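You operate a simulated robot arm through the tools that you are given. There is no shell and no other tool. Be economical: measure what you need, move in short steps, check, and stop when the job is done.

You run a simulated robot arm. Do the job below in one go: nothing can be reset, and whatever is moved stays where it is left.

JOB
Take the flat steel tray labelled "W527" and put it on the grey divider sheet on the top of the teal belt. Then put the folded grey cloth on the pane of the lamp panel. Then take the grey tray and put it on the top of the small table of the side wall. Then open the green handled door of the spares cabinet, take the labelled carton from the top of the yellow edged table and put it on the lower shelf of the spares cabinet and shut the door again. Then put the bottle that says "grease" from the top of the yellow edged table on the top of the drain stand. Do these in the order given. Set down upright: labelled carton, bottle.
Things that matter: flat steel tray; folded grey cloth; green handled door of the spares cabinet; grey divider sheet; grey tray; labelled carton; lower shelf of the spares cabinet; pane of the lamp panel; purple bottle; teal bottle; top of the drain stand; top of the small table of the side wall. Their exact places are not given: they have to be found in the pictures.

Only the result counts: the job must be done as asked and must still hold three seconds after the hand-in. Knocking over, shifting, dropping, spilling or breaking anything else fails it. Flat cloth is picked up by pressing the open fingertips on it (5 to 10 N) and closing them slowly along it; thin cloth reads only 2 to 8 mm in the jaws.

ROBOT AND FRAMES
A 6-joint arm with a two-finger gripper on a trunk, on a base that drives. Base frame: it is fixed to the floor where the robot stands at the start and does not move with it; the origin is under the middle of the robot, x ahead of it, y to its left, z up. Units: cm, rad, N and s.
With the tool pointing down near the work surface it reaches from about 10 to 78 cm from the robot's upright axis, wherever it stands. Its first joint turns from -2.897 to 2.897 rad. Places, roughly: flat steel tray [50, -25, 50]; folded grey cloth (11x7x3 cm) [-720, -350, 90]; green handled door of the spares cabinet [-930, -140, 120]; grey divider sheet (39x27x1 cm) [70, -300, 100]; grey tray [-725, -425, 75]; labelled carton [-925, -375, 100]; lower shelf of the spares cabinet [-950, -120, 80]; pane of the lamp panel (23x19 cm) [-730, -158, 88]; purple bottle, teal bottle [-950, -475, 100]; top of the drain stand [-960, -40, 50]; top of the small table of the side wall [-900, -640, 50]. Payload 2.45 kg.
Tool frame: the origin (TCP) lies between the finger pads and is the grasp point; the fingertips stand 2 cm ahead of it; z points along the fingers, y is the line along which they close. The gripper opens to 14 cm. The gripper's body begins 16.8 cm behind the TCP.
Orientation is that of the tool frame in the base frame, as a unit quaternion [w, x, y, z]. With the fingers straight down and closing along the base's y, the tool's x points along the base's -x, its y along +y and its z along -z.

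CONTROLS
- The arm moves only by the tool play_rows. Its argument "steps" is a list of rows, each an object of numbers (a shift or turn left out is 0, a gripper value left out holds the last): "wx", "wy", "wz": the turn, a rotation vector about the tool's x, y, z in rad; "x", "y", "z": the shift along the tool's x, y, z in m; "hand": the opening, from 0 (shut) to 1 (fully open). In form: [{"wx": .., "wy": .., "wz": .., "x": .., "y": .., "z": .., "hand": ..}, ...]. A call has 1 to 8 rows; each row shifts and turns the commanded pose from where the row before left it, along the tool's axes as they then stand. A row lasts 0.2 s, in which the tool goes at most 5 cm and 0.15 rad; a call with a longer step from one row to the next is refused whole, and so is a gripper value outside its range. A pose out of reach is approached as far as the arm can. The call stops where the force on the tool passes 40 N (or 10 N more than at its start, if that is more) or the arm is blocked; 0.2 s more then pass. Each finger travels about 4.5 cm/s and halts on what it meets, pressing with about 28 N; the grip force reading is that of the motor and also rises with nothing between the fingers. The clock runs only during rows and for 0.2 s after the last one: add rows that do not move to give the fingers time. The reply holds the time, the measured pose of the TCP, the force on the tool along the base axes, the opening and the grip force, in the units named above and with some noise, with the torque about the TCP (base axes, N m) and any sound that the robot's microphone picked up.
- Cameras (640 x 400 px; columns grow to the right, rows downward): "scene" is now at [4.93, 9.64, 176.56]; the picture's right is [-0.70, -0.72, 0.00], its down [-0.63, 0.61, -0.47] and it looks along [0.34, -0.33, -0.88] (base axes); focal length 259 px, centre (320, 200). "wrist" rides on the gripper at [7.8, 1.1, -20.9] in the tool frame; the picture's right is [-0.14, 0.99, 0.00], its down [-0.92, -0.13, -0.37] and it looks along [-0.36, -0.05, 0.93] (tool axes); focal length 280 px, centre (320, 200).
- grab_frame(camera): a new picture of that camera. The clock stands still meanwhile.
- move_column(by): slides the trunk up (or, below 0, down) by that many cm; the arm and the scene camera ride with it, the base frame stays. It gives what a move gives, with no picture.
- drive_base(legs): drives the robot by 1 to 6 legs, each [ahead, left, turn to the left] in cm, cm and rad, along the robot's own axes; the way and the turn of a leg run together, so that a leg with both is an arc; at most 150 cm and 3.142 rad a leg. The arm and the cameras ride along, it lands a little off, and it stops where it bumps. It gives what a move gives.
- turn_head(pan, tilt): turns the head with the scene camera to pan (to the left, within 2.496 rad either way) and tilt (down, from -0.506 to 1.204), counted from straight ahead of the robot. It gives what a move gives.
- locate(camera, pixels): for up to 12 pixels [column, row] of the newest picture of that camera ("zoom" is the newest enlarged one), the place [x, y, z] in the base frame of the surface seen there, good to about 0.2 cm, but the place of the scene camera against the robot may be out by one fixed shift of up to 1.8 cm in any direction. The clock stands still meanwhile.
- inspect(camera, box): a new picture of the part [left, top, right, bottom] of that camera's present view, enlarged. The clock stands still meanwhile.
- finish_job(): hands the job in; it is judged then, once.

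Work in short steps. Measure before you move; look again where a grasp or a placing could have gone wrong, and mend it. You have 124 turns and 126 pictures in all, those below and enlarged ones among them. Open the gripper and draw the arm clear of the work before you hand the job in, unless the task says otherwise; then end with one line.

The tools are called after "Call:" as a command line: name --argument value ..., lists and objects as JSON in quotes. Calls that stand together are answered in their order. play_rows: Moves the arm, as the interface text tells. Its arguments: {"type":"object","properties":{"steps":{"type":"array"}},"required":["steps"]} The other tools are called the same way: move_column (by) slides the trunk up or down; drive_base (legs) drives the base; turn_head (pan, tilt) turns the head that bears the scene camera; grab_frame (camera) takes a picture; locate (camera, pixels) gives the place of the surface under pixels of a picture; inspect (camera, box) takes an enlarged picture of a part of a camera's view; finish_job () hands the job in.

At the start:

```text
t: 0.0
tcp_pos: [30.31, -26.45, 77.42]
ee_rot: [0.0, 0.0, 1.0, 0.0]
wrist_force: [0.1, -1.2, -0.9]
wrist_torque: [0.03, 0.01, -0.01]
width: 13.98
grip_force: 0.0
trunk travel left (down, up): [-2.5, 20.5]
robot x, y, heading: [-0.21, -0.08, -0.0]
head pan, tilt: [-0.773, 1.075]
```

scene: 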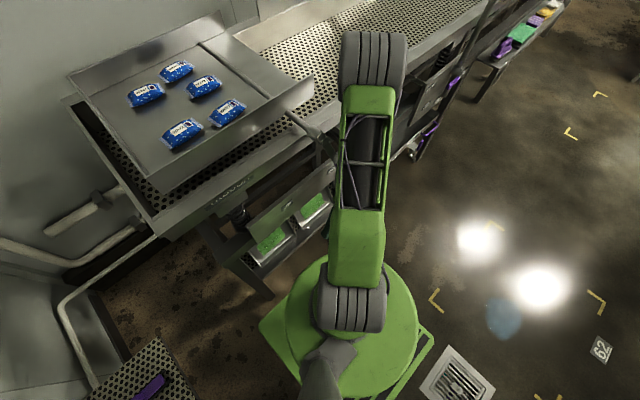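
wrist: 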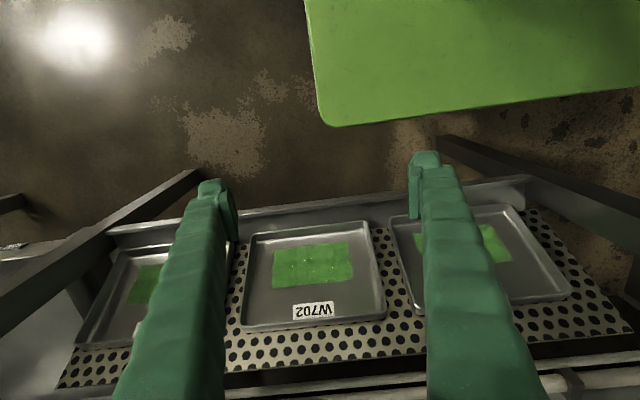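

The wrist picture shows three trays on a perforated shelf, the middle one labelled W702 (313,310). I enlarge to read the others and measure.

Call:
inspect --camera "wrist" --box '[60, 180, 640, 400]'

Call:
locate --camera "wrist" --pixels '[[313, 310], [250, 232], [372, 224], [244, 330], [384, 318], [320, 265], [490, 290], [560, 290], [520, 210], [90, 345], [110, 250], [350, 350]]'

Call:
turn_head --pan -0.4 --tilt 1.0

```text
1.10 times, centred on (350, 290) of wrist
```

zoom: 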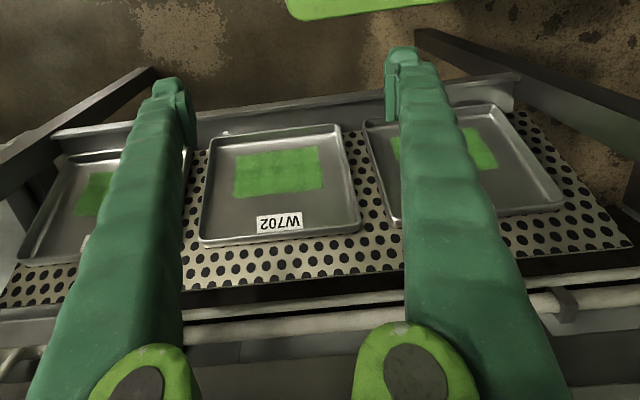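

```text
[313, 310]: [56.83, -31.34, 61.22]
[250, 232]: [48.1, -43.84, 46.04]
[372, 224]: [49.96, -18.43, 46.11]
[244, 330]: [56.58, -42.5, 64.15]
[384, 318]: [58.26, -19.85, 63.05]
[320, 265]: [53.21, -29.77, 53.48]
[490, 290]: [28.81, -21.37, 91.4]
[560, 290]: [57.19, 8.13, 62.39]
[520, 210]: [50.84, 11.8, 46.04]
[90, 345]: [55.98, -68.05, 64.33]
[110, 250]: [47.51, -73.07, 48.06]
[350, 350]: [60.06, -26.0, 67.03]
```

```text
t: 0.8
tcp_pos: [30.44, -26.55, 77.33]
ee_rot: [0.0, 0.0, 1.0, 0.001]
wrist_force: [0.6, -0.2, 0.0]
wrist_torque: [0.01, -0.02, 0.01]
width: 13.99
grip_force: 0.1
trunk travel left (down, up): [-2.5, 20.5]
robot x, y, heading: [0.12, -0.35, 0.002]
head pan, tilt: [-0.4, 1.0]
```

The trays lie on a steep shelf (z 46 to 64 as x goes 48 to 57). I look from the head camera now, and close the fingers so that the outer trays' labels show.

Call:
play_rows --steps '[{"hand": 0}, {}, {}, {}, {}, {}, {}, {}]'

Call:
grab_frame --camera "scene"

Call:
grab_frame --camera "wrist"

```text
t: 2.6
tcp_pos: [30.45, -26.49, 77.37]
ee_rot: [0.001, 0.0, 1.0, 0.0]
wrist_force: [0.4, 0.3, 0.2]
wrist_torque: [-0.02, 0.04, 0.01]
width: 0.02
grip_force: 15.8
trunk travel left (down, up): [-2.5, 20.5]
robot x, y, heading: [-0.2, -0.02, -0.003]
head pan, tilt: [-0.4, 1.0]
```

```text
122 pictures are left
```

scene: 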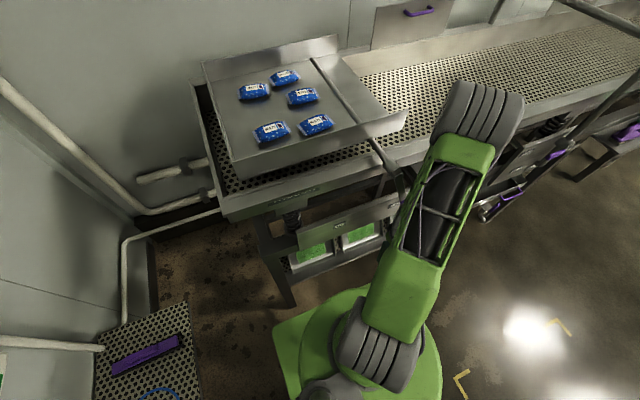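

```text
121 pictures are left
```

wrist: 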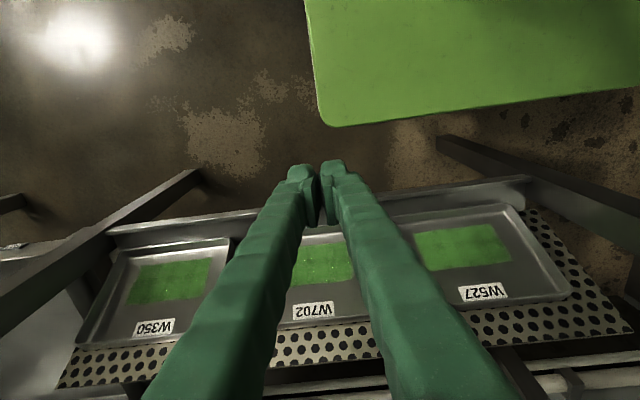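

W527 is the right-hand tray (label at 483,291). I measure its rim, the shelf and the lip around it.

Call:
locate --camera "wrist" --pixels '[[483, 291], [460, 245], [508, 207], [567, 294], [392, 220], [500, 302], [560, 302], [590, 297], [450, 211], [450, 193], [520, 181], [550, 210]]'

Call:
locate --camera "scene" --pixels '[[310, 258], [360, 235], [340, 226], [305, 240], [380, 215], [300, 190], [260, 205], [400, 200], [350, 250], [285, 300]]'

Call:
inspect --camera "wrist" --box '[380, 150, 640, 400]'

Call:
inspect --camera "scene" --box '[240, 180, 420, 300]'

```text
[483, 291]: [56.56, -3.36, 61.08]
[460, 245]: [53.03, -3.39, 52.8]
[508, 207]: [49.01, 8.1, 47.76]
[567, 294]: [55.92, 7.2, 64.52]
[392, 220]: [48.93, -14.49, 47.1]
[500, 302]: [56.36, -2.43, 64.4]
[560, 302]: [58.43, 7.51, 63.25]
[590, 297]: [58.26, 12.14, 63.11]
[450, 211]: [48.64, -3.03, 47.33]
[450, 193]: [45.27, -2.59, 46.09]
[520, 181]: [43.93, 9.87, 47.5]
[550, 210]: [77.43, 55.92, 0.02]
```

```text
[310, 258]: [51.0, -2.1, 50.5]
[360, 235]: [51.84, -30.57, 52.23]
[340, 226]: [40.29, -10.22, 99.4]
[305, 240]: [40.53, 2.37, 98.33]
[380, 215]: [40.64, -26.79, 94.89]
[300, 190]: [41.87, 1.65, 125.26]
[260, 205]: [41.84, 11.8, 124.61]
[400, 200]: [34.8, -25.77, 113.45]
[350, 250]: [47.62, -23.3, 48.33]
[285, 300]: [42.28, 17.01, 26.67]
```

```text
1.60 times, centred on (510, 275) of wrist
```

zoom: 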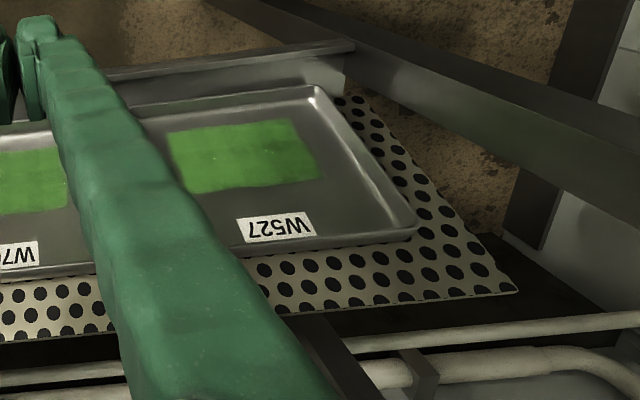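

```text
3.33 times, centred on (330, 240) of scene
```

zoom: 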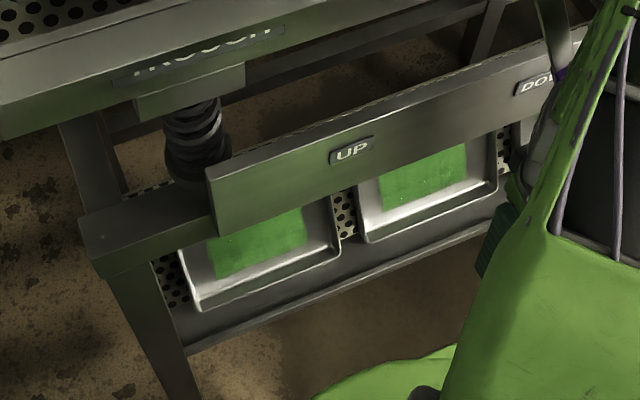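

The panel with UP/DOWN hangs ahead of the rack at x≈40; I measure its lower edge before planning to reach under it.

Call:
locate --camera "scene" --pixels '[[339, 233], [339, 236], [339, 239], [301, 246], [301, 249], [375, 222], [375, 226], [390, 205], [310, 270], [306, 274], [340, 262], [320, 275]]'

Call:
turn_head --pan -1.3 --tilt 0.5

Call:
grab_frame --camera "scene"

```text
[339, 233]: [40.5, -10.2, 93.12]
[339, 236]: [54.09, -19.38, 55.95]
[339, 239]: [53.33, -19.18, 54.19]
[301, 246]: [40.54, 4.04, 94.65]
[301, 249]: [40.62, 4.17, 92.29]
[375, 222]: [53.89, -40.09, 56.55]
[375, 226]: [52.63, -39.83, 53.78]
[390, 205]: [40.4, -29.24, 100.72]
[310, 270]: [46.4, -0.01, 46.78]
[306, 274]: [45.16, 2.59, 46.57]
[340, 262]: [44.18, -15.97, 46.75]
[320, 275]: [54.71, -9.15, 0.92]
```

```text
t: 3.9
tcp_pos: [30.39, -26.48, 77.32]
ee_rot: [0.0, 0.001, 1.0, -0.001]
wrist_force: [-0.3, -0.6, -0.3]
wrist_torque: [0.01, 0.0, 0.01]
width: 0.02
grip_force: 27.7
trunk travel left (down, up): [-2.5, 20.5]
robot x, y, heading: [-0.12, -0.32, -0.002]
head pan, tilt: [-1.3, 0.499]
```

```text
118 pictures are left
```

scene: 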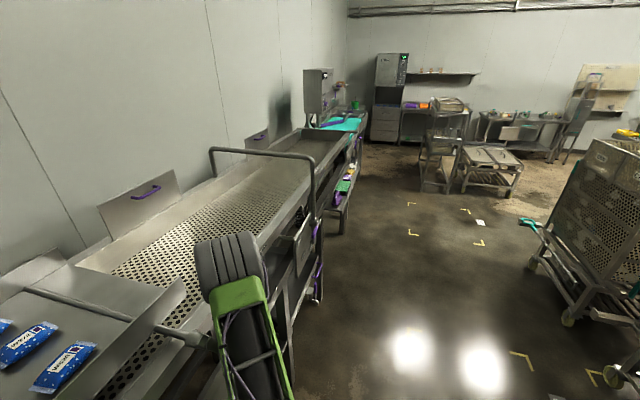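

The panel's lower edge is at z≈92, so a hand pitched forward under it fits; I will pinch the tray's upper rim (56.4,-2.4,64.4) with tool z normal to the shelf. First I draw back, move to y≈-3 and begin the roll of 90°.

Call:
play_rows --steps '[{"x": 0.013, "y": 0.046, "hand": 0}, {"x": 0.013, "y": 0.046}, {"x": 0.013, "y": 0.047}, {"x": 0.013, "y": 0.047}, {"x": 0.013, "y": 0.047}, {"wz": 0.15}, {"wz": 0.15}, {"wz": 0.15}]'

Call:
play_rows --steps '[{"wz": 0.15}, {"wz": 0.15}, {"wz": 0.15}, {"wz": 0.15}, {"wz": 0.15}, {"wz": 0.15}, {"wz": 0.15}, {"wz": 0.071, "hand": 0.5}]'

```text
t: 5.7
tcp_pos: [30.92, -7.31, 72.87]
ee_rot: [0.001, 0.224, 0.975, 0.001]
wrist_force: [0.1, -0.3, 0.2]
wrist_torque: [0.05, 0.03, -0.01]
width: 0.0
grip_force: 27.9
out of reach, approached as far as the arm can: row 2, 3, 4, 5
trunk travel left (down, up): [-2.5, 20.5]
robot x, y, heading: [0.34, 0.28, -0.003]
head pan, tilt: [-1.3, 0.499]
```

```text
t: 7.5
tcp_pos: [31.01, -7.19, 72.98]
ee_rot: [0.001, 0.708, 0.706, 0.002]
wrist_force: [-0.4, -0.6, -0.7]
wrist_torque: [-0.01, 0.03, 0.01]
width: 3.37
grip_force: 0.1
trunk travel left (down, up): [-2.5, 20.5]
robot x, y, heading: [-0.27, -0.04, 0.0]
head pan, tilt: [-1.3, 0.499]
```

The arm can't fold that close to its axis, so I want to stand about 28 cm farther back. I look behind first.

Call:
turn_head --pan -2.45 --tilt 0.7

Call:
grab_frame --camera "scene"

Call:
turn_head --pan 2.45 --tilt 0.7

Call:
grab_frame --camera "scene"

```text
t: 8.8
tcp_pos: [31.05, -7.26, 72.89]
ee_rot: [0.001, 0.708, 0.707, 0.002]
wrist_force: [0.6, -0.3, 0.6]
wrist_torque: [0.03, 0.02, 0.0]
width: 7.0
grip_force: 0.0
trunk travel left (down, up): [-2.5, 20.5]
robot x, y, heading: [0.12, -0.09, -0.006]
head pan, tilt: [-2.45, 0.7]
```

```text
117 pictures are left
```

scene: 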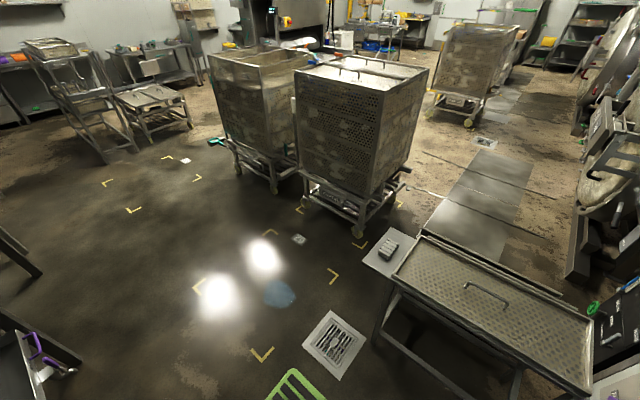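

```text
t: 12.7
tcp_pos: [31.08, -7.19, 73.01]
ee_rot: [0.001, 0.707, 0.707, 0.002]
wrist_force: [-0.4, -0.4, -0.3]
wrist_torque: [0.02, -0.01, 0.0]
width: 7.0
grip_force: 0.0
trunk travel left (down, up): [-2.5, 20.5]
robot x, y, heading: [-0.18, -0.04, -0.003]
head pan, tilt: [2.45, 0.7]
```

```text
116 pictures are left
```

scene: 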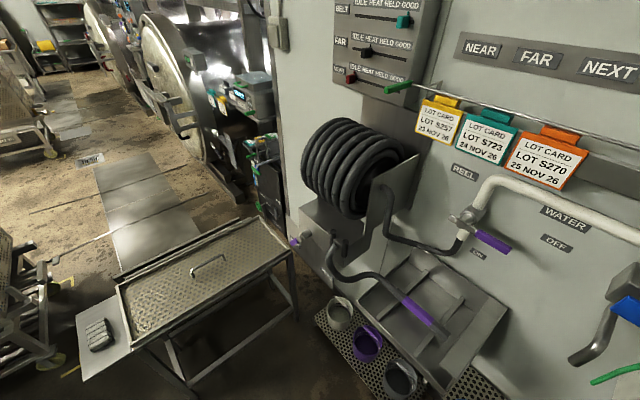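

A table with a brush stands behind; I measure how far it is.

Call:
locate --camera "scene" --pixels '[[185, 385], [150, 345], [95, 385], [285, 300], [300, 345], [120, 300], [320, 310], [420, 395]]'

```text
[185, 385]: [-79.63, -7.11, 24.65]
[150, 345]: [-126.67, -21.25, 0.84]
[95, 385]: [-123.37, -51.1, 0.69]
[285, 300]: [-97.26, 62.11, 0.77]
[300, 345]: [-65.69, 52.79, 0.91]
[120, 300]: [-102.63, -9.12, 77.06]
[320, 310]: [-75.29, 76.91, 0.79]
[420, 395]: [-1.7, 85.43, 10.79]
```

The table begins at x≈-78; driving back 24 cm is safe.

Call:
drive_base --legs '[[-24, 0, 0]]'

Call:
turn_head --pan -0.35 --tilt 0.85

```text
t: 14.5
tcp_pos: [7.81, -7.17, 72.69]
ee_rot: [-0.001, 0.705, 0.709, -0.001]
wrist_force: [-0.9, -0.4, 0.4]
wrist_torque: [-0.01, 0.0, -0.01]
width: 6.96
grip_force: 0.0
trunk travel left (down, up): [-2.5, 20.5]
robot x, y, heading: [-23.94, 0.36, 0.001]
head pan, tilt: [2.45, 0.7]
```

```text
t: 16.9
tcp_pos: [7.9, -7.27, 72.63]
ee_rot: [-0.001, 0.706, 0.708, 0.0]
wrist_force: [-0.6, 0.8, 1.0]
wrist_torque: [0.02, 0.03, -0.01]
width: 6.99
grip_force: 0.0
trunk travel left (down, up): [-2.5, 20.5]
robot x, y, heading: [-23.73, -0.09, 0.001]
head pan, tilt: [-0.351, 0.85]
```

Now I pitch forward 1.17 rad while moving to a pre-grasp place about (45,-3,69.5).

Call:
play_rows --steps '[{"x": 0.005, "y": 0.046, "z": 0.004, "wx": -0.146, "hand": 0.5}, {"x": 0.005, "y": 0.0449, "z": 0.0106, "wx": -0.146}, {"x": 0.005, "y": 0.0429, "z": 0.0171, "wx": -0.146}, {"x": 0.005, "y": 0.04, "z": 0.0231, "wx": -0.146}, {"x": 0.005, "y": 0.0362, "z": 0.0287, "wx": -0.146}, {"x": 0.005, "y": 0.0316, "z": 0.0337, "wx": -0.146}, {"x": 0.005, "y": 0.0264, "z": 0.0379, "wx": -0.146}, {"x": 0.005, "y": 0.0206, "z": 0.0413, "wx": -0.146}]'

Call:
grab_frame --camera "wrist"

Call:
grab_frame --camera "scene"

```text
t: 18.7
tcp_pos: [44.71, -3.14, 69.43]
ee_rot: [0.388, 0.589, 0.591, 0.391]
wrist_force: [0.0, 0.0, -0.6]
wrist_torque: [0.0, 0.05, 0.0]
width: 6.99
grip_force: 0.1
trunk travel left (down, up): [-2.5, 20.5]
robot x, y, heading: [-24.15, -0.0, 0.003]
head pan, tilt: [-0.351, 0.85]
```

```text
115 pictures are left
```

wrist: 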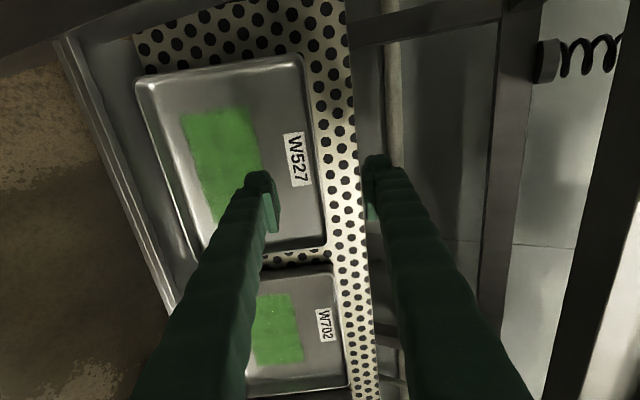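

```text
114 pictures are left
```

scene: 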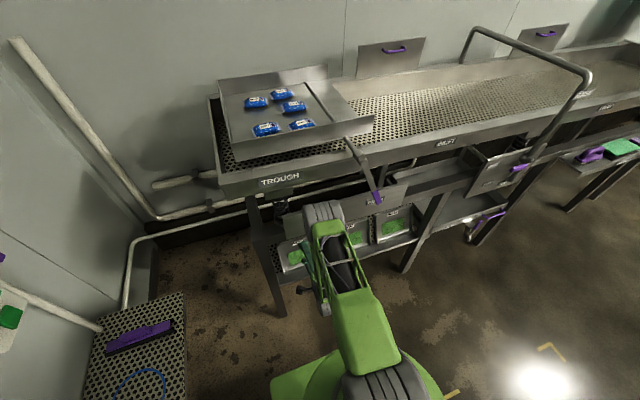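

Pose is as wanted. I measure the upper rim (about column 300–325) and the shelf beyond it from this viewpoint.

Call:
locate --camera "wrist" --pixels '[[302, 58], [324, 242], [317, 180], [312, 180], [307, 180], [325, 180], [340, 180], [355, 180], [300, 180], [270, 160], [152, 90], [370, 150]]'

Call:
inspect --camera "wrist" --box '[220, 120, 400, 260]'

```text
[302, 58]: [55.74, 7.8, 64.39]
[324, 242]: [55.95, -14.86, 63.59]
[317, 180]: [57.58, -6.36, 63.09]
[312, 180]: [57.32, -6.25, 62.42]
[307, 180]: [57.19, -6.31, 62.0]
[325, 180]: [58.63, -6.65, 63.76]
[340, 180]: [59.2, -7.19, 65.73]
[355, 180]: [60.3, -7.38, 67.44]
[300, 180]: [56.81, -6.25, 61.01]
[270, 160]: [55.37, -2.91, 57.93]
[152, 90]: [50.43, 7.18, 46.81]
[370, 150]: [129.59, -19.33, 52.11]
```

```text
2.86 times, centred on (310, 190) of wrist
```

zoom: 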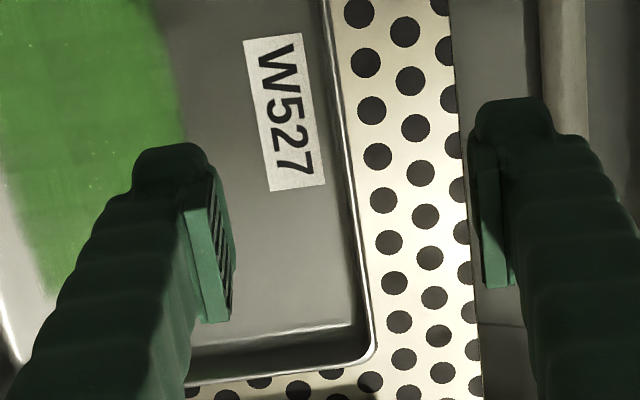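

The rim crest is about (55.8,-3.5,64), 2.1 cm above the tray floor. I advance 11.8 cm along the fingers, shifting -0.8 cm along tool y.

Call:
play_rows --steps '[{"x": -0.003, "y": -0.008, "z": 0.02}, {"z": 0.035}, {"z": 0.035}, {"z": 0.015}, {"z": 0.008}, {"z": 0.005}, {}]'

Call:
grab_frame --camera "wrist"

```text
t: 20.3
tcp_pos: [55.15, -3.48, 64.06]
ee_rot: [0.388, 0.589, 0.592, 0.39]
wrist_force: [0.0, -0.6, 0.1]
wrist_torque: [-0.02, -0.01, 0.01]
width: 7.01
grip_force: 0.0
trunk travel left (down, up): [-2.5, 20.5]
robot x, y, heading: [-23.93, 0.19, 0.001]
head pan, tilt: [-0.351, 0.85]
```

```text
112 pictures are left
```

wrist: 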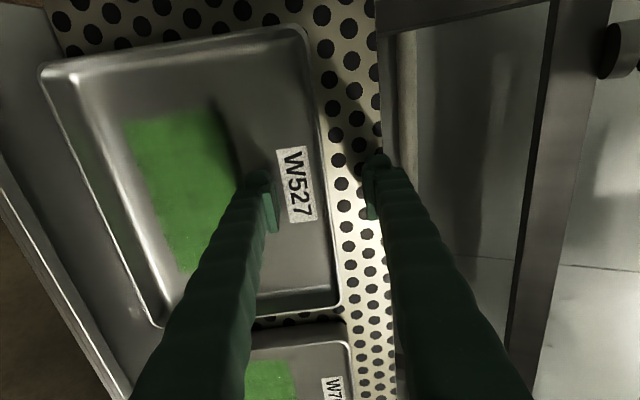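

The fingers straddle the upper rim. I advance 0.5 cm more and close.

Call:
play_rows --steps '[{"z": 0.005}, {"hand": 0.3}, {"hand": 0.15}, {"hand": 0.0}, {}, {}, {}]'

Call:
grab_frame --camera "wrist"

```text
t: 21.9
tcp_pos: [55.75, -3.53, 64.25]
ee_rot: [0.391, 0.587, 0.59, 0.393]
wrist_force: [8.1, 0.5, 24.9]
wrist_torque: [0.04, -0.23, 0.0]
width: 0.62
grip_force: 27.9
trunk travel left (down, up): [-2.5, 20.5]
robot x, y, heading: [-24.06, 0.04, -0.001]
head pan, tilt: [-0.351, 0.85]
```

```text
111 pictures are left
```

wrist: 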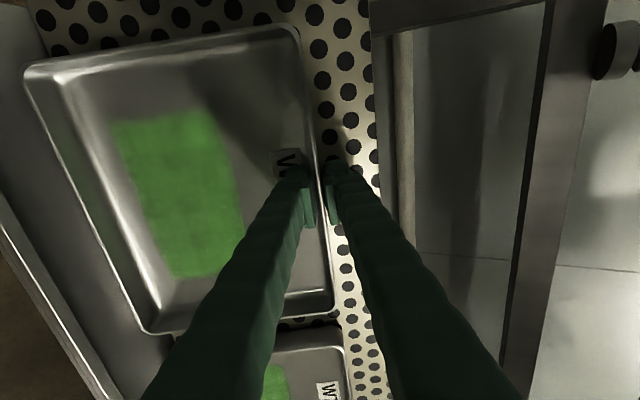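

The rim is held (6 mm); there is 26 N along the slope, so I relieve it upward along tool y, then draw the tray off the shelf.

Call:
play_rows --steps '[{"y": 0.005}, {"y": 0.007}, {"y": 0.003, "z": -0.01}, {"z": -0.02}, {}]'

Call:
grab_frame --camera "wrist"

```text
t: 23.1
tcp_pos: [53.4, -3.39, 66.23]
ee_rot: [0.389, 0.589, 0.592, 0.39]
wrist_force: [-0.7, -0.7, -3.4]
wrist_torque: [-0.01, -0.05, -0.03]
width: 0.59
grip_force: 28.3
trunk travel left (down, up): [-2.5, 20.5]
robot x, y, heading: [-23.86, -0.12, 0.002]
head pan, tilt: [-0.351, 0.85]
```

```text
110 pictures are left
```

wrist: 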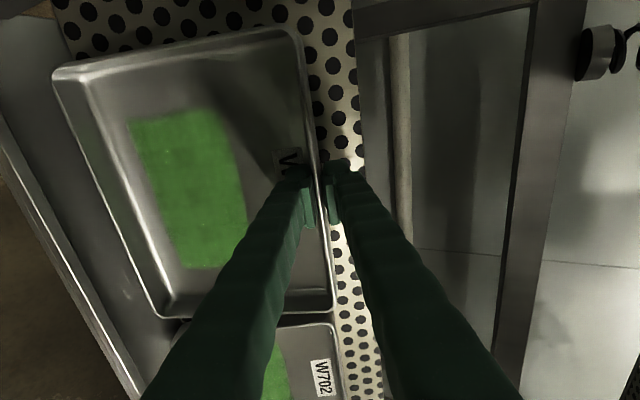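

The tray hangs freely (about 3.5 N). I draw it out another 14 cm and look.

Call:
play_rows --steps '[{"z": -0.03}, {"z": -0.04}, {"z": -0.04}, {"z": -0.04}, {}]'

Call:
turn_head --pan -1.0 --tilt 0.45

Call:
grab_frame --camera "scene"

Call:
grab_frame --camera "wrist"

```text
t: 24.3
tcp_pos: [39.62, -3.44, 72.39]
ee_rot: [0.388, 0.589, 0.592, 0.39]
wrist_force: [0.2, -0.2, -5.2]
wrist_torque: [0.0, -0.05, 0.01]
width: 0.59
grip_force: 27.9
trunk travel left (down, up): [-2.5, 20.5]
robot x, y, heading: [-23.76, 0.11, -0.004]
head pan, tilt: [-0.351, 0.85]
```

```text
t: 25.4
tcp_pos: [39.68, -3.44, 72.32]
ee_rot: [0.388, 0.589, 0.591, 0.39]
wrist_force: [-0.3, -0.8, -4.3]
wrist_torque: [-0.01, -0.08, 0.02]
width: 0.61
grip_force: 27.9
trunk travel left (down, up): [-2.5, 20.5]
robot x, y, heading: [-24.37, -0.17, -0.002]
head pan, tilt: [-1.0, 0.45]
```

```text
109 pictures are left
```

scene: 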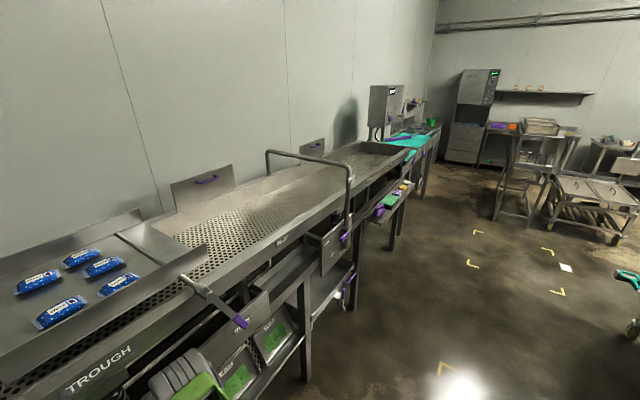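

```text
108 pictures are left
```

wrist: 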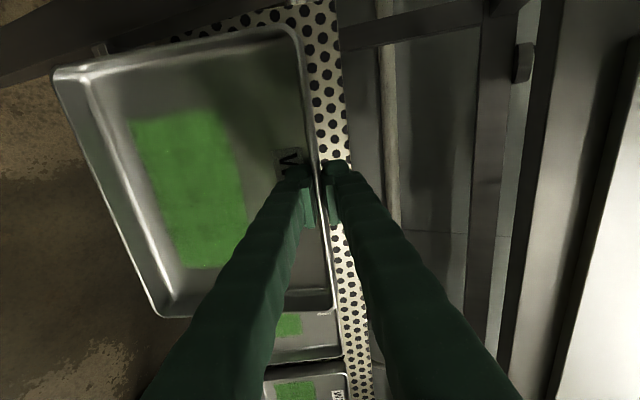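

I measure the machine front, the lower shelf and the belt ahead along -y to choose a clear path.

Call:
locate --camera "scene" --pixels '[[240, 322], [345, 240], [352, 285], [380, 210], [405, 190], [410, 138], [390, 142], [425, 148], [432, 122], [330, 260], [385, 152], [475, 235]]'

Call:
inspect --camera "scene" --box '[340, 70, 480, 220]'

```text
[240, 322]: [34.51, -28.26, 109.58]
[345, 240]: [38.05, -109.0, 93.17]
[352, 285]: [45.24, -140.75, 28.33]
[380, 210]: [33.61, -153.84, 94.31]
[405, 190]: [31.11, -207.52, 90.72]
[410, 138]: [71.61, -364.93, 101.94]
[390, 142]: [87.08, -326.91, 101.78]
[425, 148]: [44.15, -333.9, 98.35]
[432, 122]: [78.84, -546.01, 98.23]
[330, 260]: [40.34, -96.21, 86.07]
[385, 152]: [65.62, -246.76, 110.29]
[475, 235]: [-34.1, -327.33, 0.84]
```

```text
2.67 times, centred on (410, 145) of scene
```

zoom: 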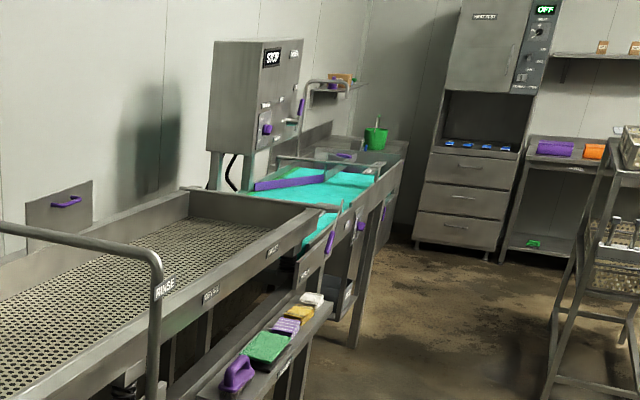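

The sponge shelf reaches x≈31, so I must travel farther back. I look toward the carts on the other side of the aisle.

Call:
turn_head --pan -1.9 --tilt 0.6

Call:
grab_frame --camera "scene"

```text
t: 26.6
tcp_pos: [39.64, -3.43, 72.31]
ee_rot: [0.389, 0.589, 0.591, 0.39]
wrist_force: [0.4, 0.0, -4.7]
wrist_torque: [0.03, 0.02, 0.01]
width: 0.58
grip_force: 28.2
trunk travel left (down, up): [-2.5, 20.5]
robot x, y, heading: [-23.52, 0.15, 0.007]
head pan, tilt: [-1.901, 0.6]
```

```text
106 pictures are left
```

scene: 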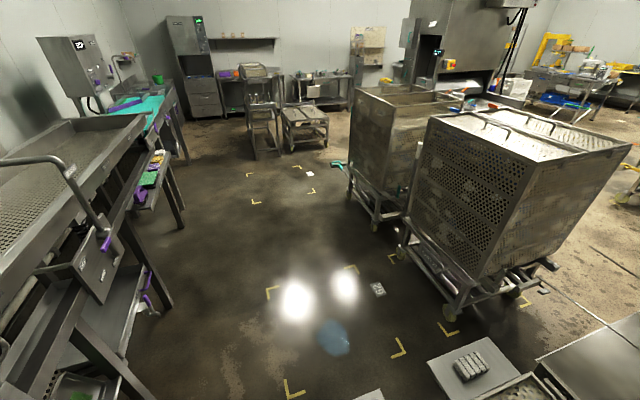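

Call:
locate --camera "scene" --pixels '[[400, 240], [450, 310], [345, 165], [375, 225], [440, 140], [430, 355], [435, 385], [255, 150], [283, 145], [350, 95], [270, 75], [550, 150]]'

```text
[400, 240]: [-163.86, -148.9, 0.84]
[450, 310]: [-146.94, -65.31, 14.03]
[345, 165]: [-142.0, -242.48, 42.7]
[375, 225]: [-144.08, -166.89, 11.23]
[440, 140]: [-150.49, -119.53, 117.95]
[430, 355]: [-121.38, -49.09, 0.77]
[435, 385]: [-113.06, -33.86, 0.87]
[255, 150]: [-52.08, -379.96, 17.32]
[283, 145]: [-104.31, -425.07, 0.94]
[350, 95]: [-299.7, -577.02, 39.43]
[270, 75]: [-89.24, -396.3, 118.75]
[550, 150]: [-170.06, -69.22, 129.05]
```

The aisle is free to x≈-140. I drive back and then sideways to about (-54,-285), keeping the tray clear of the sponge shelf.

Call:
drive_base --legs '[[-18, 0, 0], [0, -90, 0], [-12, 0, 0], [0, -120, 0], [0, -75, 0]]'

Call:
turn_head --pan -0.1 --tilt 0.5

Call:
grab_frame --camera "scene"

Call:
grab_frame --camera "wrist"

```text
t: 53.6
tcp_pos: [9.34, -287.41, 72.32]
ee_rot: [0.389, 0.59, 0.591, 0.389]
wrist_force: [0.5, -0.9, -3.8]
wrist_torque: [0.03, -0.03, 0.03]
width: 0.62
grip_force: 27.6
trunk travel left (down, up): [-2.5, 20.5]
robot x, y, heading: [-54.21, -283.78, -0.004]
head pan, tilt: [-1.901, 0.6]
```

```text
t: 55.4
tcp_pos: [9.36, -287.52, 72.24]
ee_rot: [0.389, 0.59, 0.591, 0.389]
wrist_force: [-0.5, 0.7, -4.1]
wrist_torque: [-0.01, -0.02, 0.0]
width: 0.57
grip_force: 27.9
trunk travel left (down, up): [-2.5, 20.5]
robot x, y, heading: [-54.02, -283.93, -0.001]
head pan, tilt: [-0.099, 0.499]
```

```text
105 pictures are left
```

scene: 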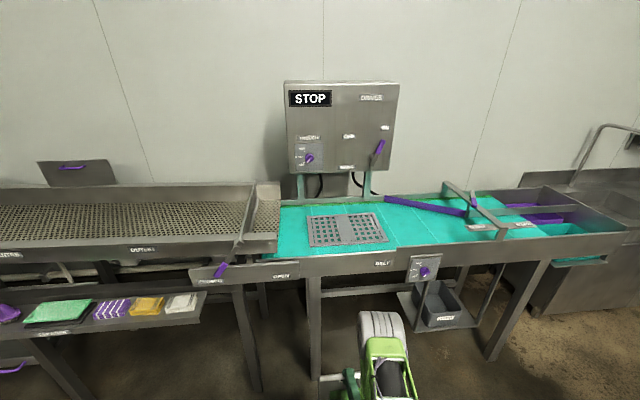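

```text
104 pictures are left
```

wrist: 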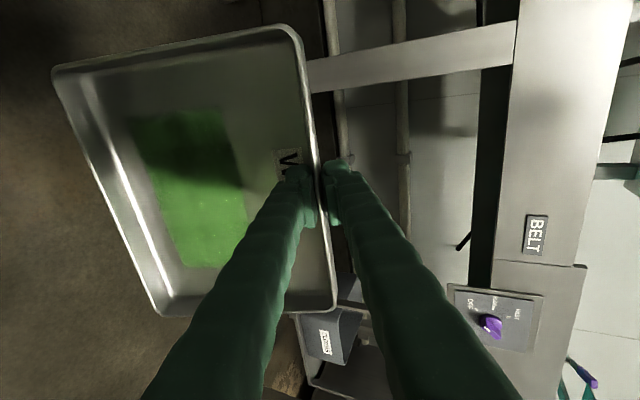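

The divider sheet is the grey grid at (347,229). I measure its corners and the belt around it.

Call:
locate --camera "scene" --pixels '[[308, 217], [375, 213], [388, 241], [312, 246], [347, 229], [347, 250], [347, 262], [250, 230], [450, 206], [300, 185], [410, 220], [300, 275]]'

Call:
inspect --camera "scene" --box '[240, 170, 460, 310]'

```text
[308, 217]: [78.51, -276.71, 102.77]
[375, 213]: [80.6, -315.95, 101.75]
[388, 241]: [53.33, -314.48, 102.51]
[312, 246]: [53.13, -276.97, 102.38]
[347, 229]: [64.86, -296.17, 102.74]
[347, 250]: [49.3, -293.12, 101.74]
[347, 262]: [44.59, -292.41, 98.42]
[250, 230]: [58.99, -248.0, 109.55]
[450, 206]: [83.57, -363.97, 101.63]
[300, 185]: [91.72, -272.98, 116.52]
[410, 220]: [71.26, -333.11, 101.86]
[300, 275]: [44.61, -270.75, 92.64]
```

```text
2.86 times, centred on (350, 240) of scene
```

zoom: 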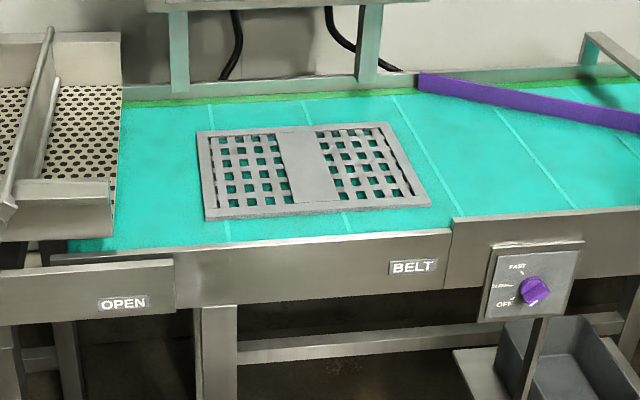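

The sheet spans x 53–80, y -316…-277 with its top at z≈102.6. I check the STOP box's clearance, raise the trunk, and level the tray while lifting.

Call:
locate --camera "scene" --pixels '[[345, 130], [345, 165], [300, 160], [380, 150], [345, 171]]'

Call:
move_column --by 20

Call:
play_rows --steps '[{"y": 0.0318, "z": -0.007, "wx": 0.146}, {"y": 0.0304, "z": -0.0116, "wx": 0.146}, {"y": 0.0284, "z": -0.0159, "wx": 0.146}, {"y": 0.0258, "z": -0.0198, "wx": 0.146}, {"y": 0.0226, "z": -0.0234, "wx": 0.146}, {"y": 0.019, "z": -0.0265, "wx": 0.146}, {"y": 0.015, "z": -0.029, "wx": 0.146}, {"y": 0.0106, "z": -0.0308, "wx": 0.146}]'

Call:
grab_frame --camera "wrist"

Call:
grab_frame --camera "scene"

```text
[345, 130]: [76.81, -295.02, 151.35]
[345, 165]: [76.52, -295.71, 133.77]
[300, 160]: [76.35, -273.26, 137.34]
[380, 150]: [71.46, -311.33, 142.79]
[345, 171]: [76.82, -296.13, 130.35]
```

```text
t: 57.6
tcp_pos: [9.5, -287.48, 92.38]
ee_rot: [0.389, 0.59, 0.59, 0.389]
wrist_force: [-0.3, -0.6, -4.4]
wrist_torque: [0.0, -0.08, -0.03]
width: 0.63
grip_force: 28.7
trunk travel left (down, up): [-22.5, 0.5]
robot x, y, heading: [-54.32, -283.67, -0.003]
head pan, tilt: [-0.099, 0.499]
```

```text
t: 59.4
tcp_pos: [14.32, -287.51, 117.9]
ee_rot: [-0.001, 0.707, 0.707, -0.001]
wrist_force: [0.0, -0.4, -4.7]
wrist_torque: [-0.09, -0.28, 0.11]
width: 0.58
grip_force: 27.9
trunk travel left (down, up): [-22.5, 0.5]
robot x, y, heading: [-53.78, -283.8, -0.005]
head pan, tilt: [-0.099, 0.499]
```

```text
102 pictures are left
```

wrist: 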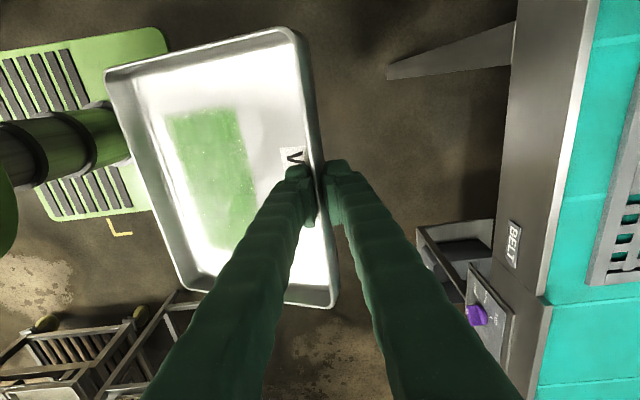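

```text
101 pictures are left
```

scene: 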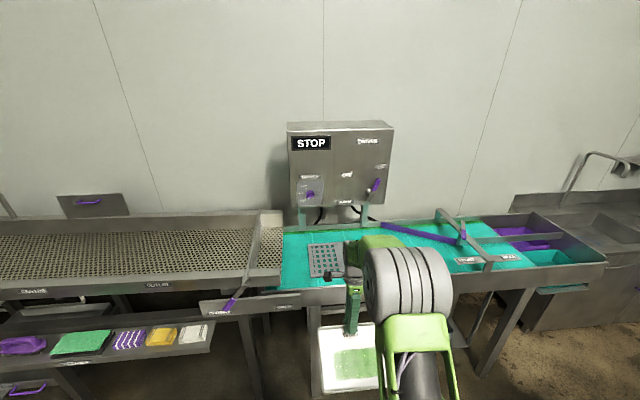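

The STOP box front is at x≈76, z>130, so the hand should hold the tray from the near side. I roll the tool by -π so the tray points away from the robot.

Call:
play_rows --steps '[{"wz": -0.15}, {"wz": -0.15}, {"wz": -0.15}, {"wz": -0.15}, {"wz": -0.15}, {"wz": -0.15}, {"wz": -0.15}, {"wz": -0.15}]'

Call:
play_rows --steps '[{"wz": -0.15}, {"wz": -0.15}, {"wz": -0.15}, {"wz": -0.15}, {"wz": -0.15}, {"wz": -0.15}, {"wz": -0.15}, {"wz": -0.15}]'

Call:
play_rows --steps '[{"wz": -0.15}, {"wz": -0.15}, {"wz": -0.15}, {"wz": -0.15}, {"wz": -0.142}, {}]'

Call:
grab_frame --camera "wrist"

```text
t: 61.2
tcp_pos: [14.19, -287.54, 117.75]
ee_rot: [-0.002, 0.184, 0.983, 0.001]
wrist_force: [0.0, -0.2, -4.9]
wrist_torque: [0.25, -0.21, 0.13]
width: 0.59
grip_force: 27.6
trunk travel left (down, up): [-22.5, 0.5]
robot x, y, heading: [-54.32, -283.96, -0.002]
head pan, tilt: [-0.099, 0.499]
```

```text
t: 63.0
tcp_pos: [14.28, -287.47, 117.74]
ee_rot: [-0.002, -0.404, 0.915, 0.001]
wrist_force: [-1.0, -0.2, -3.3]
wrist_torque: [0.15, 0.3, -0.1]
width: 0.59
grip_force: 28.3
trunk travel left (down, up): [-22.5, 0.5]
robot x, y, heading: [-54.02, -283.83, -0.002]
head pan, tilt: [-0.099, 0.499]
```

```text
t: 64.4
tcp_pos: [14.31, -287.57, 117.95]
ee_rot: [0.002, 0.707, -0.707, -0.001]
wrist_force: [-0.6, -0.7, -3.6]
wrist_torque: [0.1, 0.29, 0.12]
width: 0.6
grip_force: 27.3
trunk travel left (down, up): [-22.5, 0.5]
robot x, y, heading: [-54.36, -283.86, -0.003]
head pan, tilt: [-0.099, 0.499]
```

```text
100 pictures are left
```

wrist: 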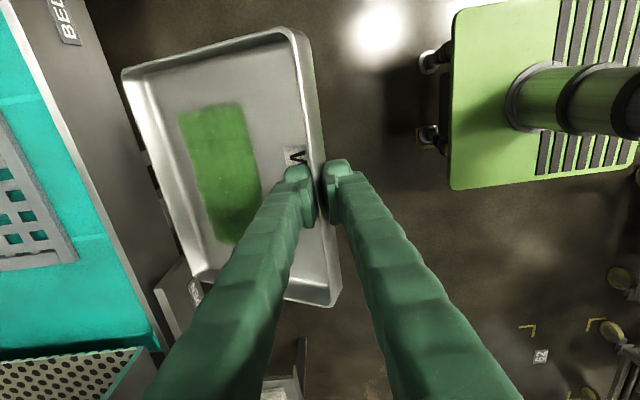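

The tray now points away from me. I drive 43 cm ahead and 8.8 cm right to bring it over the divider sheet (tray bottom ≈115, sheet 102.6).

Call:
drive_base --legs '[[0, -8.8, 0], [43, 0, 0]]'

Call:
grab_frame --camera "wrist"

Call:
grab_frame --camera "scene"

```text
t: 68.1
tcp_pos: [57.11, -296.92, 117.83]
ee_rot: [-0.001, -0.705, 0.709, 0.001]
wrist_force: [0.2, -0.6, -4.0]
wrist_torque: [-0.04, 0.38, -0.05]
width: 0.59
grip_force: 28.0
trunk travel left (down, up): [-22.5, 0.5]
robot x, y, heading: [-11.43, -292.69, -0.006]
head pan, tilt: [-0.099, 0.499]
```

```text
99 pictures are left
```

wrist: 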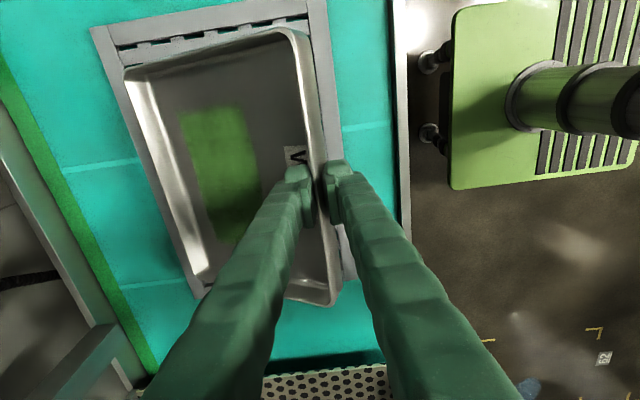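

```text
98 pictures are left
```

scene: 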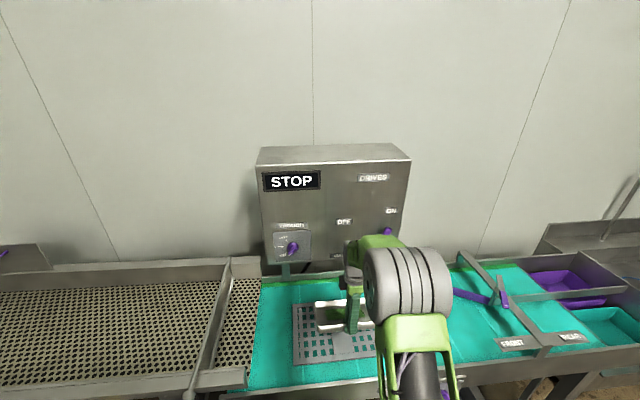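

Measure the sheet and tray corners from the wrist camera to get the exact height and centring.

Call:
locate --camera "wrist" --pixels '[[95, 35], [320, 8], [115, 70], [330, 100], [345, 278], [175, 240], [330, 304], [300, 32], [125, 75], [100, 60], [350, 220], [60, 100]]'

```text
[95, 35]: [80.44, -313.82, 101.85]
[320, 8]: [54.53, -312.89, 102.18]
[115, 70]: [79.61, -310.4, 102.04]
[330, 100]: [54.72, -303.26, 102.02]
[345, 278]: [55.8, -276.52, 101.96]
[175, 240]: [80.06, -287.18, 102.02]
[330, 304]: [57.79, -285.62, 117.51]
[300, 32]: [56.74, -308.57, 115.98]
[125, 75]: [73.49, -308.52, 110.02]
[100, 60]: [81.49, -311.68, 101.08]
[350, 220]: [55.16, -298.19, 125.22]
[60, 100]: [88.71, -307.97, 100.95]
```

The tray sags about 0.34 rad at its far edge (flared wall). I level it by pitching the tool, and centre by +1.5 cm x, +1.9 cm y.

Call:
play_rows --steps '[{"x": -0.019, "y": -0.015}, {"wx": 0.115}, {"wx": 0.115}, {"wx": 0.11}, {}]'

Call:
grab_frame --camera "wrist"

Call:
locate --camera "wrist" --pixels '[[300, 32], [125, 75], [335, 304], [180, 240], [210, 160], [318, 140], [205, 295], [200, 60]]'

```text
t: 69.3
tcp_pos: [58.64, -294.94, 117.82]
ee_rot: [0.119, -0.695, 0.699, -0.119]
wrist_force: [0.4, 0.7, -4.7]
wrist_torque: [0.03, 0.4, 0.1]
width: 0.6
grip_force: 28.2
trunk travel left (down, up): [-22.5, 0.5]
robot x, y, heading: [-10.99, -292.47, -0.009]
head pan, tilt: [-0.099, 0.499]
```

```text
97 pictures are left
```

wrist: 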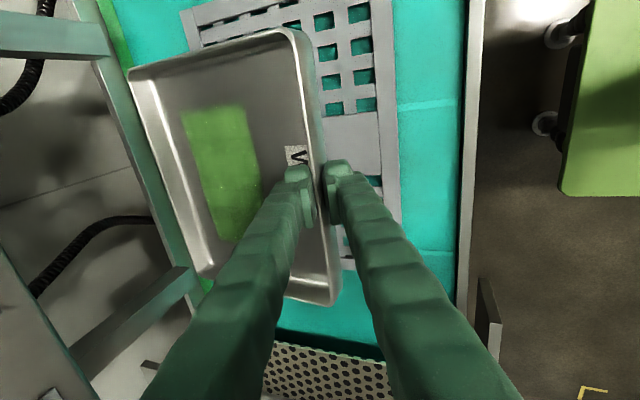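

```text
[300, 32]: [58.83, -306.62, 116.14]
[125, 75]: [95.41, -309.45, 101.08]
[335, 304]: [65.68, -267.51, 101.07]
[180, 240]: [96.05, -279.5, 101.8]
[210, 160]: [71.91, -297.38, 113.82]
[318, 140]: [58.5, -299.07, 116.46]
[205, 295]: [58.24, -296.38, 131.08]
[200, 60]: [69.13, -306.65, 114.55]
```

Level now (floor ≈113.8, bottom ≈113.4); the sheet's top is 102. I lower 10 cm and then look.

Call:
play_rows --steps '[{"z": 0.033, "y": 0.0117}, {"z": 0.033, "y": 0.0117}, {"z": 0.0283, "y": 0.01}, {}]'

Call:
grab_frame --camera "wrist"

Call:
locate --camera "wrist" --pixels '[[300, 35], [130, 80], [210, 160], [318, 140], [200, 240], [345, 130], [330, 295]]'

```text
t: 70.3
tcp_pos: [58.47, -295.02, 107.94]
ee_rot: [0.119, -0.695, 0.699, -0.119]
wrist_force: [0.0, 0.4, -4.0]
wrist_torque: [0.02, 0.34, 0.05]
width: 0.6
grip_force: 27.5
trunk travel left (down, up): [-22.5, 0.5]
robot x, y, heading: [-11.0, -292.88, -0.005]
head pan, tilt: [-0.099, 0.499]
```

```text
96 pictures are left
```

wrist: 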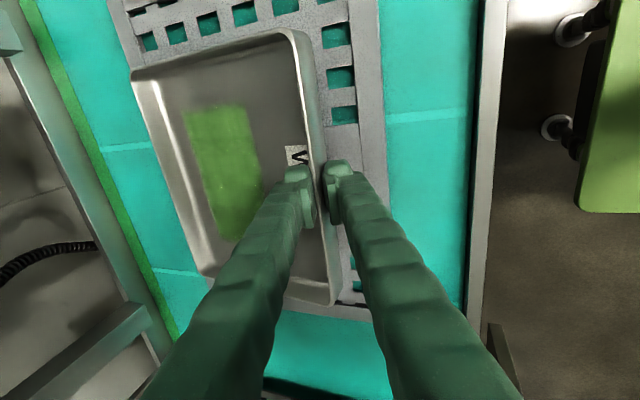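

```text
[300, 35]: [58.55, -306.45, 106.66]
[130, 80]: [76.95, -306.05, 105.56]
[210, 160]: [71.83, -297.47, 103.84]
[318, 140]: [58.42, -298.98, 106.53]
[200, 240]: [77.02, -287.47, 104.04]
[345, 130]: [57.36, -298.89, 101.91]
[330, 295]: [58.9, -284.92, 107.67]
```

Well centred. Bottom is about 1.3 cm above; I lower in small steps until the force tells of contact.

Call:
play_rows --steps '[{"z": 0.0085, "y": 0.003}, {"z": 0.003, "y": 0.001}, {"z": 0.002, "y": 0.0007}, {}]'

```text
t: 71.3
tcp_pos: [58.52, -294.98, 106.51]
ee_rot: [0.118, -0.695, 0.699, -0.119]
wrist_force: [1.1, 0.2, -4.1]
wrist_torque: [-0.03, 0.31, -0.06]
width: 0.6
grip_force: 28.3
trunk travel left (down, up): [-22.5, 0.5]
robot x, y, heading: [-11.19, -292.54, -0.007]
head pan, tilt: [-0.099, 0.499]
```

Call:
play_rows --steps '[{"z": 0.003, "y": 0.001}, {"z": 0.002, "y": 0.0007}, {}]'

Call:
grab_frame --camera "wrist"

Call:
locate --camera "wrist" --pixels '[[300, 35], [130, 80], [210, 160], [318, 140], [200, 240], [345, 130], [330, 295]]'

```text
t: 72.1
tcp_pos: [58.57, -294.97, 105.94]
ee_rot: [0.118, -0.695, 0.7, -0.119]
wrist_force: [0.0, 0.9, -3.9]
wrist_torque: [-0.05, 0.26, 0.1]
width: 0.61
grip_force: 28.5
trunk travel left (down, up): [-22.5, 0.5]
robot x, y, heading: [-11.47, -292.82, -0.002]
head pan, tilt: [-0.099, 0.499]
```

```text
95 pictures are left
```

wrist: 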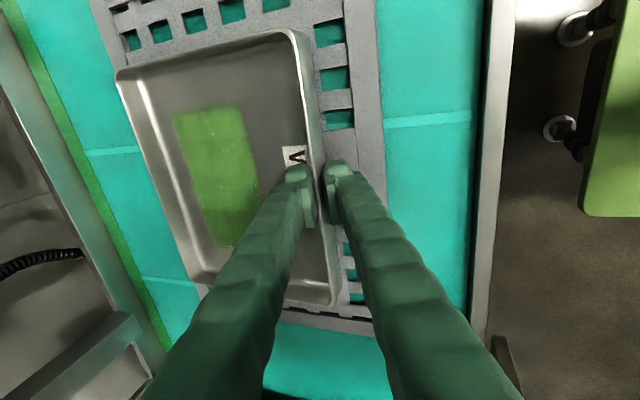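

```text
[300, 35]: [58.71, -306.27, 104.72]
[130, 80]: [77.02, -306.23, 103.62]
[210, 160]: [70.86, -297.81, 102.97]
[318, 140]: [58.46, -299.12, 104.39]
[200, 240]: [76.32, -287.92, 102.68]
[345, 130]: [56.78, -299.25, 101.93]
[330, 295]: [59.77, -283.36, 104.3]
```

The far edge has settled (floor z≈102.7). I lower 0.4 cm more until the near edge rests, then open.

Call:
play_rows --steps '[{"z": 0.003, "y": 0.001}, {"z": 0.001}, {}]'

Call:
play_rows --steps '[{"hand": 0.1}, {"hand": 0.17}, {}, {}]'

Call:
grab_frame --camera "wrist"

```text
t: 72.9
tcp_pos: [58.5, -294.96, 105.42]
ee_rot: [0.118, -0.694, 0.7, -0.119]
wrist_force: [0.3, -0.3, -3.8]
wrist_torque: [-0.13, 0.3, -0.04]
width: 0.6
grip_force: 28.0
trunk travel left (down, up): [-22.5, 0.5]
robot x, y, heading: [-11.1, -292.85, -0.002]
head pan, tilt: [-0.099, 0.499]
```

```text
t: 73.9
tcp_pos: [58.56, -294.93, 105.57]
ee_rot: [0.118, -0.695, 0.699, -0.119]
wrist_force: [-0.8, 0.3, 0.1]
wrist_torque: [0.02, -0.01, 0.01]
width: 2.38
grip_force: 0.1
trunk travel left (down, up): [-22.5, 0.5]
robot x, y, heading: [-11.15, -292.96, -0.005]
head pan, tilt: [-0.099, 0.499]
```

```text
94 pictures are left
```

wrist: 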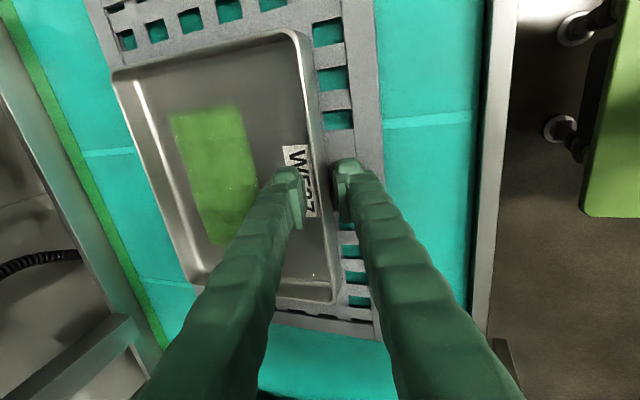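

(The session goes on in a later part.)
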